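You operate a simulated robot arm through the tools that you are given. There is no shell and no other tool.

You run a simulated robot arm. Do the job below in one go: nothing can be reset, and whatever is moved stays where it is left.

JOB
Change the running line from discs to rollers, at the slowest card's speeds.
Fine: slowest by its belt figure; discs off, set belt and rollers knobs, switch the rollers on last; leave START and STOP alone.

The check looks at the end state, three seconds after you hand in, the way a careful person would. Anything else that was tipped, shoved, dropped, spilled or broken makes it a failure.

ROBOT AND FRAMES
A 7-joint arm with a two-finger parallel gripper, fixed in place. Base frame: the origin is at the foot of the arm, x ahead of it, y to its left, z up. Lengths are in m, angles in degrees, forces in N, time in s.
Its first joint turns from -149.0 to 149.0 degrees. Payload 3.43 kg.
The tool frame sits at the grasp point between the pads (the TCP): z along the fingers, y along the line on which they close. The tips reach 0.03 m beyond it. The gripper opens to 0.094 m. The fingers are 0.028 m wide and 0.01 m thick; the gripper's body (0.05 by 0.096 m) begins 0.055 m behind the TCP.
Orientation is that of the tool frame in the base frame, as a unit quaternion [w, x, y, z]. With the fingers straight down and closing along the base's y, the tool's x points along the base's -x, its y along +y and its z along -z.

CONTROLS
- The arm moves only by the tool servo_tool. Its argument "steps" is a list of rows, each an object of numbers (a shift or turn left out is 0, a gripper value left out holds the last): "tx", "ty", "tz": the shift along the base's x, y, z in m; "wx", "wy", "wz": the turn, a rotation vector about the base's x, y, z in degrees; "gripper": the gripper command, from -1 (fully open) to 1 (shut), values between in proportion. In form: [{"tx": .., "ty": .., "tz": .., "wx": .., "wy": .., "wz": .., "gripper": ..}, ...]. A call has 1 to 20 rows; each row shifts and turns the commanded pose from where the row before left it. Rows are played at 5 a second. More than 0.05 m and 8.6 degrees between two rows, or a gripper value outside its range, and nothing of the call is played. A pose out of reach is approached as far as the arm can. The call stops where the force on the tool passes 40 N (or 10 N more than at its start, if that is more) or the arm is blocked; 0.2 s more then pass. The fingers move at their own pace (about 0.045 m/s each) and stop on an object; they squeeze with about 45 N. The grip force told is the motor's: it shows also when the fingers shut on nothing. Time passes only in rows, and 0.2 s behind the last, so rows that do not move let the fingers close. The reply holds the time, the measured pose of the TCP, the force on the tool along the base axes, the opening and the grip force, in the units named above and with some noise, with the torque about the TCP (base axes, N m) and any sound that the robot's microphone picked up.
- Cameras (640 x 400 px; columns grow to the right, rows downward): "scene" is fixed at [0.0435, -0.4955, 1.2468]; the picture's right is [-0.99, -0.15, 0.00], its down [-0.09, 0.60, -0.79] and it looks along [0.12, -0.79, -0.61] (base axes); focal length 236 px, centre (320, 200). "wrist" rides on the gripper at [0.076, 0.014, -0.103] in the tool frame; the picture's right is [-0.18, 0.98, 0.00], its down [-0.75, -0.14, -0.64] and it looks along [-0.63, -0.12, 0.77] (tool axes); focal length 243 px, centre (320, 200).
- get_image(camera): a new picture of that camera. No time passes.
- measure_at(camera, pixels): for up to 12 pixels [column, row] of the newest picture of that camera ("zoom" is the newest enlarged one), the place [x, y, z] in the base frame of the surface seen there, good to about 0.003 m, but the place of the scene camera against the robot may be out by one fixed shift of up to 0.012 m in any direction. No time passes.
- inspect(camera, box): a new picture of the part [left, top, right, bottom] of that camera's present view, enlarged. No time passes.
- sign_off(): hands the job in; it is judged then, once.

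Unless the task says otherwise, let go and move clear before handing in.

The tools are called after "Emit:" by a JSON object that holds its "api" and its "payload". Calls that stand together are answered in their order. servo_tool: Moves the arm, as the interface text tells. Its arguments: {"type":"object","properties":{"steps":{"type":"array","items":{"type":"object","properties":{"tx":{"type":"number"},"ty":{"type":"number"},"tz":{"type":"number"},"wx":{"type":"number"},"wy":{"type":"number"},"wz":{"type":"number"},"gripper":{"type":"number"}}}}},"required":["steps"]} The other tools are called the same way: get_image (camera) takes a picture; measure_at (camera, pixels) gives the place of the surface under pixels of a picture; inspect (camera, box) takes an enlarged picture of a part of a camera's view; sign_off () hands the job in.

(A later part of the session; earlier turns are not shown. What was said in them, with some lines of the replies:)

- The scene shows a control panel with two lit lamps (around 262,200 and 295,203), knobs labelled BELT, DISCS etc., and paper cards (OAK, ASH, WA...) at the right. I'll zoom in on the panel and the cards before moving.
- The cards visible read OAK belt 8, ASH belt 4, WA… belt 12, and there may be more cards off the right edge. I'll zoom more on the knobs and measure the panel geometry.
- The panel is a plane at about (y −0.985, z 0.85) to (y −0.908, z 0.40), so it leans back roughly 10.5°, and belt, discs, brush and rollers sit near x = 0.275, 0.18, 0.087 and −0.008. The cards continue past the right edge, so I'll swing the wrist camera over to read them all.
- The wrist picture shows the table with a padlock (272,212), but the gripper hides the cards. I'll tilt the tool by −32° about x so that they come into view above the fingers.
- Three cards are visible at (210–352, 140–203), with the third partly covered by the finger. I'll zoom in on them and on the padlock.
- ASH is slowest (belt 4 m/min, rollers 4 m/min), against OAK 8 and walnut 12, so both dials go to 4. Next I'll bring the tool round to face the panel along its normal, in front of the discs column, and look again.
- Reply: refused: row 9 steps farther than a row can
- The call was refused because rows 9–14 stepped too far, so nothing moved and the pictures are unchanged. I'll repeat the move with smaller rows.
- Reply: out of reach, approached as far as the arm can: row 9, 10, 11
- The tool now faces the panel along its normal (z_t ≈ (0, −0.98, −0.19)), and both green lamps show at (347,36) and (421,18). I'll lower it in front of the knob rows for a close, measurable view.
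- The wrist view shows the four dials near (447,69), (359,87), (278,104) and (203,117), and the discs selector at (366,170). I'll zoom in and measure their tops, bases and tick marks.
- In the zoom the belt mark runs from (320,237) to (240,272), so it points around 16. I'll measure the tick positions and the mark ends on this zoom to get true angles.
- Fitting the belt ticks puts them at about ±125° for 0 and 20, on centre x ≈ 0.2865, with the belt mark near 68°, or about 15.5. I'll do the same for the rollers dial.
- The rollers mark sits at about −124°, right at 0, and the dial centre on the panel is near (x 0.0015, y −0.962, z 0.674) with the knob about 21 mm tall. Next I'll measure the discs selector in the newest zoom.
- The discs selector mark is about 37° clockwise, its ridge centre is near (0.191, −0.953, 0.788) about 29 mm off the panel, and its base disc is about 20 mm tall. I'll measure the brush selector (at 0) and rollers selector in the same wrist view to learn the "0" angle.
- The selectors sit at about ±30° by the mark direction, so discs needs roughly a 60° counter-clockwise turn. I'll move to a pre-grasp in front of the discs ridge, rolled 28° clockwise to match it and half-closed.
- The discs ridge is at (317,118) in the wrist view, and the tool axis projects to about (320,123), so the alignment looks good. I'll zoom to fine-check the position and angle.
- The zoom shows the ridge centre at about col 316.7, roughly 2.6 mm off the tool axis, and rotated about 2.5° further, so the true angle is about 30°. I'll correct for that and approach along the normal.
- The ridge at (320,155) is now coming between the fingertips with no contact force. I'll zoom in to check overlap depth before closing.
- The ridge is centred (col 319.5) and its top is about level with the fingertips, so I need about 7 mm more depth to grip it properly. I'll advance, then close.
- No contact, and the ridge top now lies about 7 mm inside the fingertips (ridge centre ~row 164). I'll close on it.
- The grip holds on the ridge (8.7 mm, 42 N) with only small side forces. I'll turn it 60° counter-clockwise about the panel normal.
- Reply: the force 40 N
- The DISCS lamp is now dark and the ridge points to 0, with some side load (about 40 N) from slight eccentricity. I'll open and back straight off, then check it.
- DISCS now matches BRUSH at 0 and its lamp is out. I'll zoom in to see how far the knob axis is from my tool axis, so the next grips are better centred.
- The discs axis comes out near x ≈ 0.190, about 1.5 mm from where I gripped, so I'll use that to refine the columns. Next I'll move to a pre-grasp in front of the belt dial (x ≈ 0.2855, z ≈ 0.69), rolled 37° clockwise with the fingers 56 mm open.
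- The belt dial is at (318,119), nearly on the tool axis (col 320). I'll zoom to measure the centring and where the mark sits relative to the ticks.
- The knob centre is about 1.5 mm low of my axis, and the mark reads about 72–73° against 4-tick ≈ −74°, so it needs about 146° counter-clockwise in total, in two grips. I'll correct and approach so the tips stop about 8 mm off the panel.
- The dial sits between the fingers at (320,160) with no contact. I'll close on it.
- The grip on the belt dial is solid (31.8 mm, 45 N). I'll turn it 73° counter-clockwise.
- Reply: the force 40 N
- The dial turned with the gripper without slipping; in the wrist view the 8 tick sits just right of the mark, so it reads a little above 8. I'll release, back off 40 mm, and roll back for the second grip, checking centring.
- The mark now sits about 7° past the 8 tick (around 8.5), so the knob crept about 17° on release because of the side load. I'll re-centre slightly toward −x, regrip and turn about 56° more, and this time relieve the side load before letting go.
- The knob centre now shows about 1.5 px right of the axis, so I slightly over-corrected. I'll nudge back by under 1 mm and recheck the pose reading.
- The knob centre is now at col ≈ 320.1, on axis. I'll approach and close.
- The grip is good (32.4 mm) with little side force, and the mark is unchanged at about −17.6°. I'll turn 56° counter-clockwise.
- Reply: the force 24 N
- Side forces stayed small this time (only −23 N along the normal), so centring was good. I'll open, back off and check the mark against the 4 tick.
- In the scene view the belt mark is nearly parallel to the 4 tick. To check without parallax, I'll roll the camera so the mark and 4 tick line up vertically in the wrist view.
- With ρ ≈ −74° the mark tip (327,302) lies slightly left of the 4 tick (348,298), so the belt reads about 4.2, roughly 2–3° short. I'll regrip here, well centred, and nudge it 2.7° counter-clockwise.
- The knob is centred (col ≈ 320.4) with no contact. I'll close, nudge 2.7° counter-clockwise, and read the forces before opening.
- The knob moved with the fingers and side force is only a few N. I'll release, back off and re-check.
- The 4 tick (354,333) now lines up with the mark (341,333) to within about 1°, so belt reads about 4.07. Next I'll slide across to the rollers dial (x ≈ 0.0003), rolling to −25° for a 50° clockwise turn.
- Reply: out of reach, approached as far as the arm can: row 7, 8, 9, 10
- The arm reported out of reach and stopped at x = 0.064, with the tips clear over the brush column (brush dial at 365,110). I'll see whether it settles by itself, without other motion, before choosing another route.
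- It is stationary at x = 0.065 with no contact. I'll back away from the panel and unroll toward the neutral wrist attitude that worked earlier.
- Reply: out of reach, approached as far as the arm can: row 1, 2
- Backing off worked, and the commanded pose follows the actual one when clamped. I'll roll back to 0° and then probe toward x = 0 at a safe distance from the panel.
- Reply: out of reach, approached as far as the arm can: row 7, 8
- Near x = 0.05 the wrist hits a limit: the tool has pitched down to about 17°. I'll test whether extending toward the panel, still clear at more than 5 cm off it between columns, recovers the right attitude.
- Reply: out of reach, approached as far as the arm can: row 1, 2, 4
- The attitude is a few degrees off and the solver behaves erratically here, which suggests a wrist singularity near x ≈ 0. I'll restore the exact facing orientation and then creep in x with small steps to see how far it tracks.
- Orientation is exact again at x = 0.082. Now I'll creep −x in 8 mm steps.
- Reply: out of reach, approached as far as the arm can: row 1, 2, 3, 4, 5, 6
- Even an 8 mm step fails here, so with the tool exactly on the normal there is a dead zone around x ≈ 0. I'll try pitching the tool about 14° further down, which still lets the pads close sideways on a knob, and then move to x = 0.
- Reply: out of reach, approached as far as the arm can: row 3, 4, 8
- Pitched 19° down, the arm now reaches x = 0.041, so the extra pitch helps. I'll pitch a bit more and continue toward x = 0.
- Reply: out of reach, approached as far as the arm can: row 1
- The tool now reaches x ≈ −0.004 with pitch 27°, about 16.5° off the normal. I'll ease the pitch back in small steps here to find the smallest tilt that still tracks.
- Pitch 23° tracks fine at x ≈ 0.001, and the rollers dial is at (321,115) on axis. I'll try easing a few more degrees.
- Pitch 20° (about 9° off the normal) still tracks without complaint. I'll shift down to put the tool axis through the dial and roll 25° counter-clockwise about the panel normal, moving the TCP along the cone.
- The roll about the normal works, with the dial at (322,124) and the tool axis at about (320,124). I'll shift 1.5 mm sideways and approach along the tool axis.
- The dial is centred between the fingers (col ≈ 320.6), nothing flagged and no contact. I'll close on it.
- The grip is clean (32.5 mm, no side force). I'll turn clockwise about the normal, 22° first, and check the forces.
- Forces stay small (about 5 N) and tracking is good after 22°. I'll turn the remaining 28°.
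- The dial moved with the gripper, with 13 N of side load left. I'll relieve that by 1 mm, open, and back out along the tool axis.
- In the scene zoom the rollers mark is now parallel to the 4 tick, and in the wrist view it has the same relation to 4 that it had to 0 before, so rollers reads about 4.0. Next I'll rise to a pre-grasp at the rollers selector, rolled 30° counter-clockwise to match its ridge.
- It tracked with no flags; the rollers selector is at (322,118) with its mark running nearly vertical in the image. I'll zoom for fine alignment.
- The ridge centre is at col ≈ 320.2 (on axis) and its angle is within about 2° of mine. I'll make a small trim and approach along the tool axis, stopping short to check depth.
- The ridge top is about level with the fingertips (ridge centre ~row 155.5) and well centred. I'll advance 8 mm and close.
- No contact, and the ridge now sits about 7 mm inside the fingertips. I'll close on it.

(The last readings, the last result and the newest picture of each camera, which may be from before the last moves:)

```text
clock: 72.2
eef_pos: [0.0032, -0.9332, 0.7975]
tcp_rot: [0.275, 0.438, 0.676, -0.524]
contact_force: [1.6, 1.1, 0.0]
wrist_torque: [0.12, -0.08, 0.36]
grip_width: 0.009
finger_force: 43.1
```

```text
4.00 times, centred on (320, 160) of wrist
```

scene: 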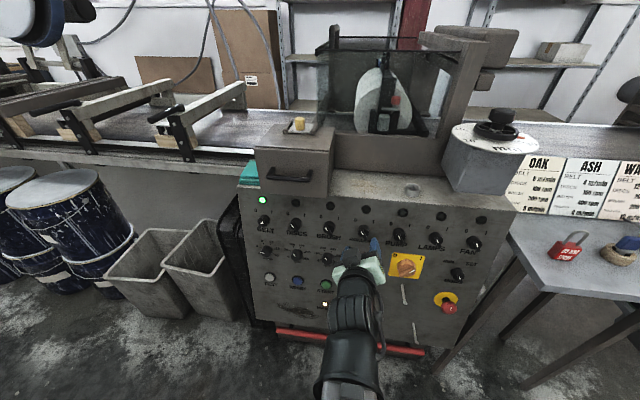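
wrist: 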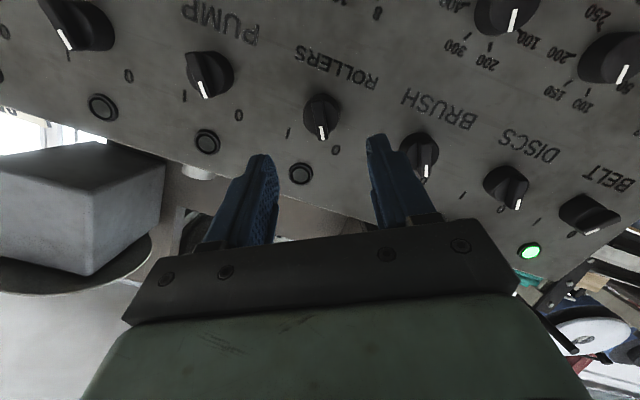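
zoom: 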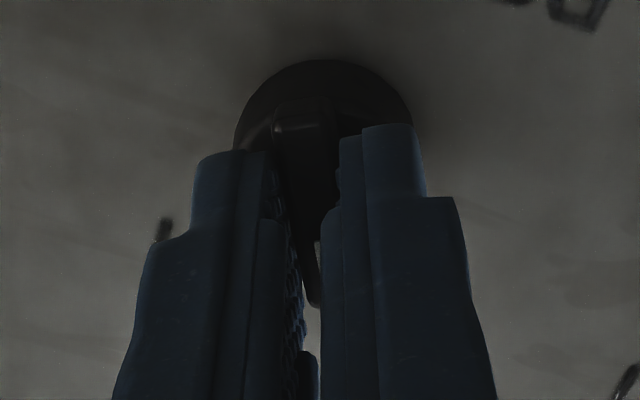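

The ridge is gripped (9 mm, 43 N) with negligible side force. I'll turn clockwise 30° first and check the forces.

Emit:
{"api": "servo_tool", "payload": {"steps": [{"tx": -0.0003, "wy": -4.915, "wz": -0.925}, {"tx": -0.0003, "wy": -4.915, "wz": -0.925}, {"tx": -0.0003, "wy": -4.915, "wz": -0.925}, {"tx": -0.0003, "wy": -4.915, "wz": -0.925}, {"tx": -0.0003, "wy": -4.915, "wz": -0.925}, {"tx": -0.0003, "wy": -4.915, "wz": -0.925}, {}]}}

```text
clock: 73.8
eef_pos: [-0.0, -0.9327, 0.7981]
tcp_rot: [0.413, 0.589, 0.562, -0.408]
contact_force: [-1.7, -2.7, 10.1]
wrist_torque: [-0.43, -0.04, 0.36]
grip_width: 0.0088
finger_force: 42.7
```

Forces are small (about 10 N) and tracking is fine. I'll turn the remaining 30°.

Emit:
{"api": "servo_tool", "payload": {"steps": [{"tx": -0.0003, "wy": -4.915, "wz": -0.925}, {"tx": -0.0003, "wy": -4.915, "wz": -0.925}, {"tx": -0.0003, "wy": -4.915, "wz": -0.925}, {"tx": -0.0003, "wy": -4.915, "wz": -0.925}, {"tx": -0.0003, "wy": -4.915, "wz": -0.925}, {"tx": -0.0003, "wy": -4.915, "wz": -0.925}, {}]}}

Emit:
{"api": "inspect", "payload": {"camera": "scene", "box": [240, 190, 400, 290]}}

Emit:
{"api": "get_image", "payload": {"camera": "wrist"}}

```text
clock: 75.4
eef_pos: [-0.0024, -0.9322, 0.7973]
tcp_rot: [0.523, 0.699, 0.411, -0.264]
contact_force: [-3.8, -14.2, 17.3]
wrist_torque: [-0.66, 1.08, 0.55]
grip_width: 0.0091
finger_force: 42.9
```

```text
4.00 times, centred on (320, 240) of scene
```

zoom: 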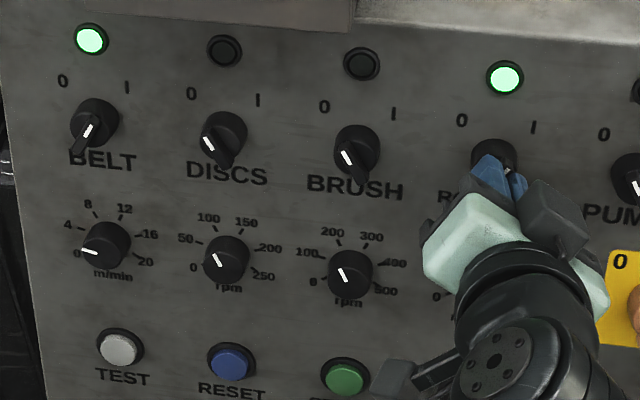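

```text
taken
```

wrist: 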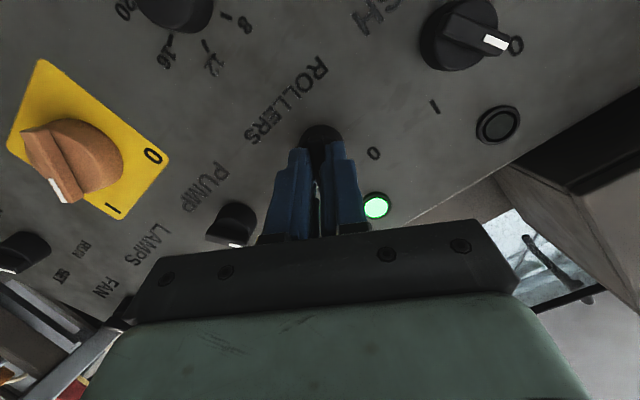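

The ROLLERS lamp is now lit with BELT still lit and DISCS dark, and the selector appears to be at its I stop. I'll relieve the small load, open, and back out along the tool axis.

Emit:
{"api": "servo_tool", "payload": {"steps": [{"tz": 0.001, "wy": 1.0, "wz": 0.19}, {"gripper": -0.2}, {}, {}, {"tx": -0.0012, "ty": 0.019, "tz": 0.0063}, {"tx": -0.0012, "ty": 0.019, "tz": 0.0063}, {"tx": -0.0012, "ty": 0.019, "tz": 0.0063}, {"tx": -0.0012, "ty": 0.019, "tz": 0.0063}, {}]}}

Emit:
{"api": "get_image", "payload": {"camera": "wrist"}}

Emit:
{"api": "inspect", "payload": {"camera": "scene", "box": [240, 190, 400, 290]}}

```text
clock: 77.4
eef_pos: [-0.0074, -0.8552, 0.8237]
tcp_rot: [0.519, 0.696, 0.417, -0.268]
contact_force: [0.3, 0.8, -0.8]
wrist_torque: [-0.02, -0.01, 0.02]
grip_width: 0.0561
finger_force: 0.1
```

```text
taken
```

wrist: 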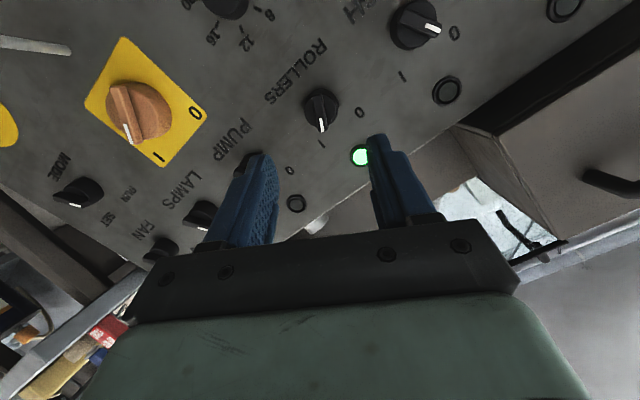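

```text
4.00 times, centred on (320, 240) of scene
```

zoom: 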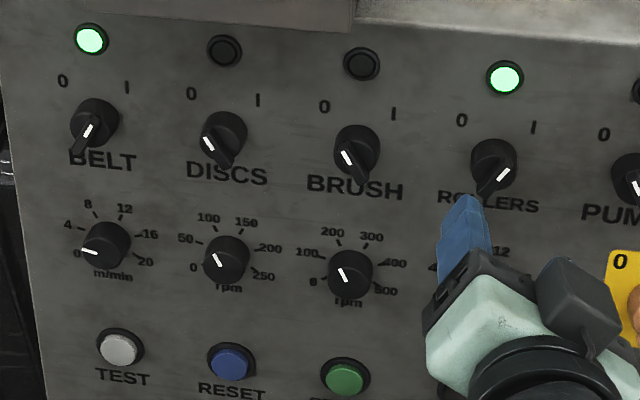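

Rollers selector points to I with its lamp lit. I'll move the arm clear toward +x and back so I can verify everything.

Emit:
{"api": "servo_tool", "payload": {"steps": [{"ty": 0.015, "tz": 0.02, "tx": 0.01}, {"tx": 0.03, "ty": 0.01, "tz": 0.02}, {"tx": 0.03, "ty": 0.01, "tz": 0.02}, {"tx": 0.03, "ty": 0.01, "tz": 0.02}, {"tx": 0.04, "ty": 0.01, "tz": 0.02}, {"tx": 0.04, "ty": 0.01, "tz": 0.02}, {"tx": 0.04, "ty": 0.01, "tz": 0.01}, {"tx": 0.04, "ty": 0.01}, {"tx": 0.04, "ty": 0.01}, {"tx": 0.04}, {"tx": 0.04}, {}]}}

Emit:
{"api": "get_image", "payload": {"camera": "scene"}}

Emit:
{"api": "inspect", "payload": {"camera": "scene", "box": [240, 190, 400, 290]}}

Emit:
{"api": "inspect", "payload": {"camera": "scene", "box": [325, 240, 389, 280]}}

Emit:
{"api": "inspect", "payload": {"camera": "scene", "box": [240, 230, 304, 270]}}

```text
clock: 80.0
eef_pos: [0.3748, -0.7606, 0.9529]
tcp_rot: [0.519, 0.696, 0.417, -0.269]
contact_force: [-0.4, 0.3, -0.2]
wrist_torque: [0.0, 0.02, 0.02]
grip_width: 0.0566
finger_force: 0.0
```

```text
taken
```

scene: 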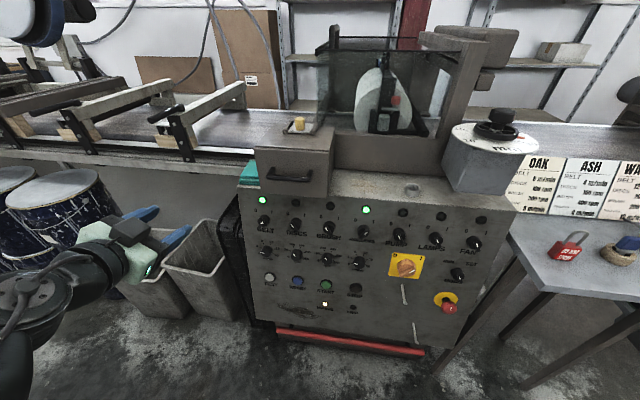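

```text
4.00 times, centred on (320, 240) of scene
```

zoom: 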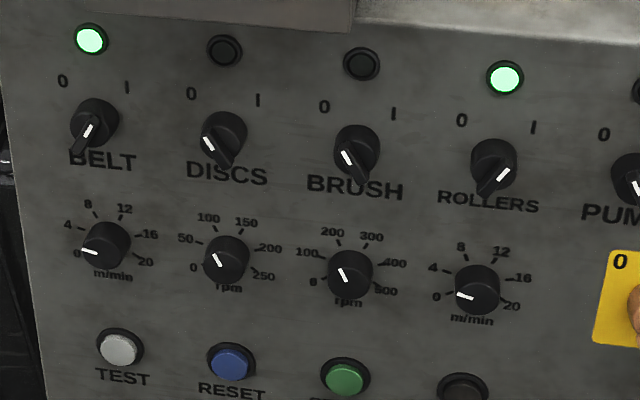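

```text
10.00 times, centred on (357, 260) of scene
```

zoom: 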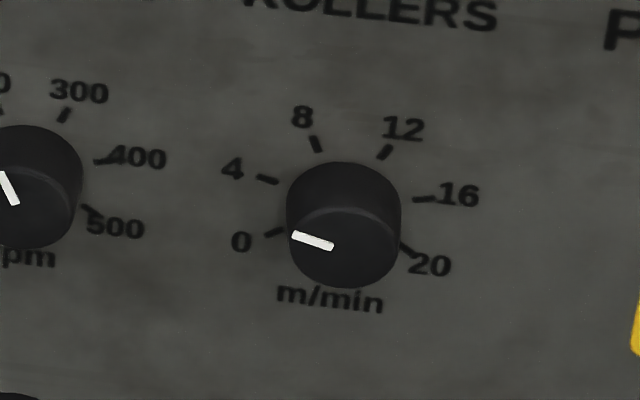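

```text
10.00 times, centred on (272, 250) of scene
```

zoom: 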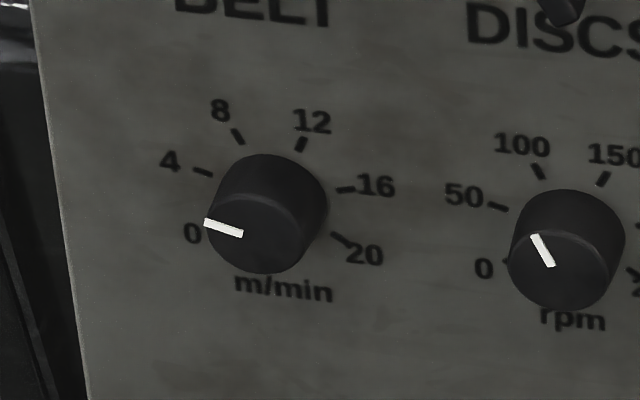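

All the lamps and selectors look right. The scene-model angles put belt near −73° and rollers between −73° and −78°, against a 4 tick of −75°, so I'll take tighter zooms of both dials to be sure.

Emit:
{"api": "inspect", "payload": {"camera": "scene", "box": [343, 248, 375, 268]}}

Emit:
{"api": "inspect", "payload": {"camera": "scene", "box": [250, 240, 282, 260]}}

Emit:
{"api": "inspect", "payload": {"camera": "scene", "box": [345, 255, 377, 275]}}

Emit:
{"api": "inspect", "payload": {"camera": "scene", "box": [475, 140, 640, 243]}}

```text
16.00 times, centred on (359, 258) of scene
```

zoom: 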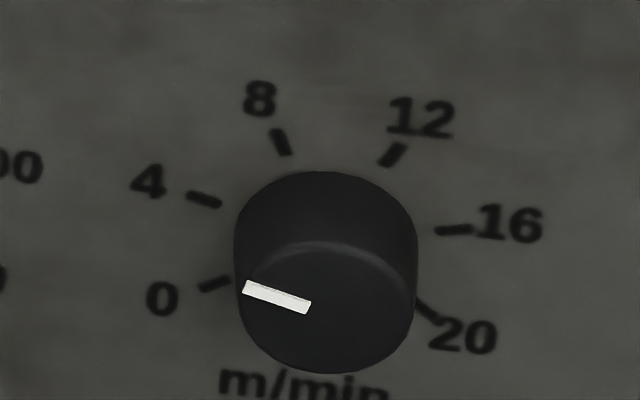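

```text
16.00 times, centred on (266, 250) of scene
```

zoom: 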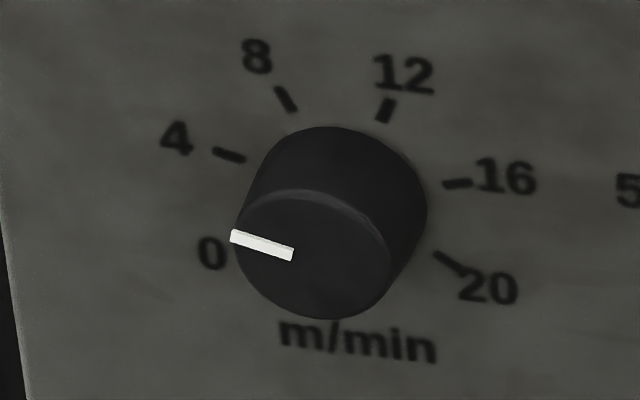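

```text
16.00 times, centred on (361, 265) of scene
```

zoom: 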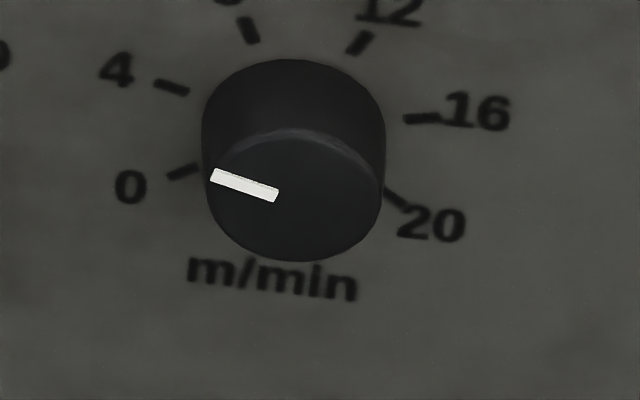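

```text
3.88 times, centred on (558, 192) of scene
```

zoom: 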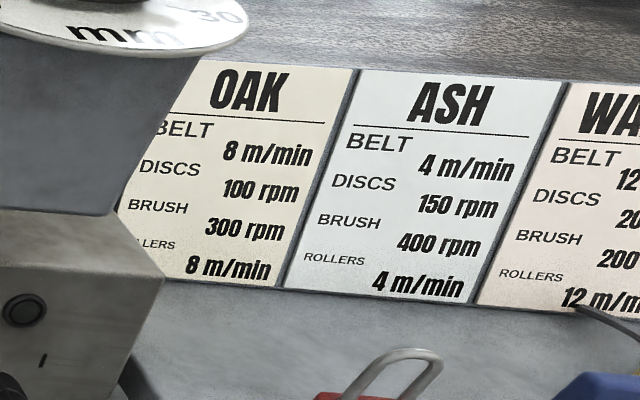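

In the tight zooms the rollers mark slope (≈3.1) matches its 4 tick (3.09), and the belt mark (3.18) matches its 4 tick (3.2), so both are on 4. One last look at the lower panel and the rest of the switches before handing in.

Emit:
{"api": "inspect", "payload": {"camera": "scene", "box": [250, 260, 410, 360]}}

Emit:
{"api": "inspect", "payload": {"camera": "scene", "box": [350, 190, 510, 290]}}

```text
4.00 times, centred on (330, 310) of scene
```

zoom: 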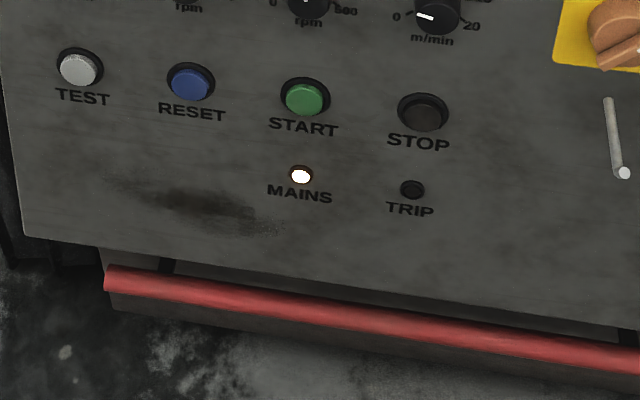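

```text
4.00 times, centred on (430, 240) of scene
```

zoom: 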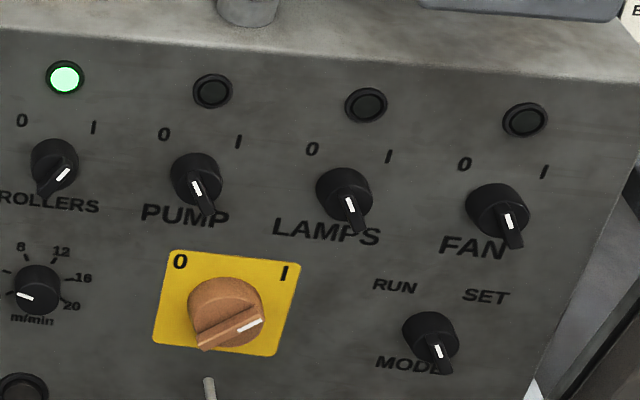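

MAINS is lit, TRIP is dark, and PUMP, LAMPS, FAN, MODE and the isolator are as I found them. BELT and ROLLERS lamps are on, DISCS is off, and both dials read 4; the arm is clear, so I'm handing in.

Emit:
{"api": "sign_off", "payload": {}}

```text
The job is handed in.
```

The line is changed over from discs to rollers at the ASH card's speeds, and the job is handed in. I don't have the check's result.

| Item | End state |
|---|---|
| Slowest card | ASH, belt 4 m/min (OAK is 8; the third card, partly out of view, starts "WA" and is 12) |
| Discs | Switched off first; lamp dark |
| Belt dial | Turned from about 16 to 4 m/min; belt stayed on throughout |
| Rollers dial | Turned from 0 to 4 m/min |
| Rollers | Switched on last; lamp lit |

- **Dial accuracy:** I compared both dial marks with their 4 ticks in close-up pictures. They look within about 0.1 m/min, but that is read by eye from pictures.
- **Belt overshoot:** On the first turn the belt dial crept about 17° when I let go, because of side load. I gripped it again, more centrally, and set it to 4.
- **Left alone:** I never touched START or STOP. The MAINS lamp is lit, TRIP is dark, and the pump, lamps, fan, mode switch and isolator are where I found them. I saw nothing knocked over or moved.
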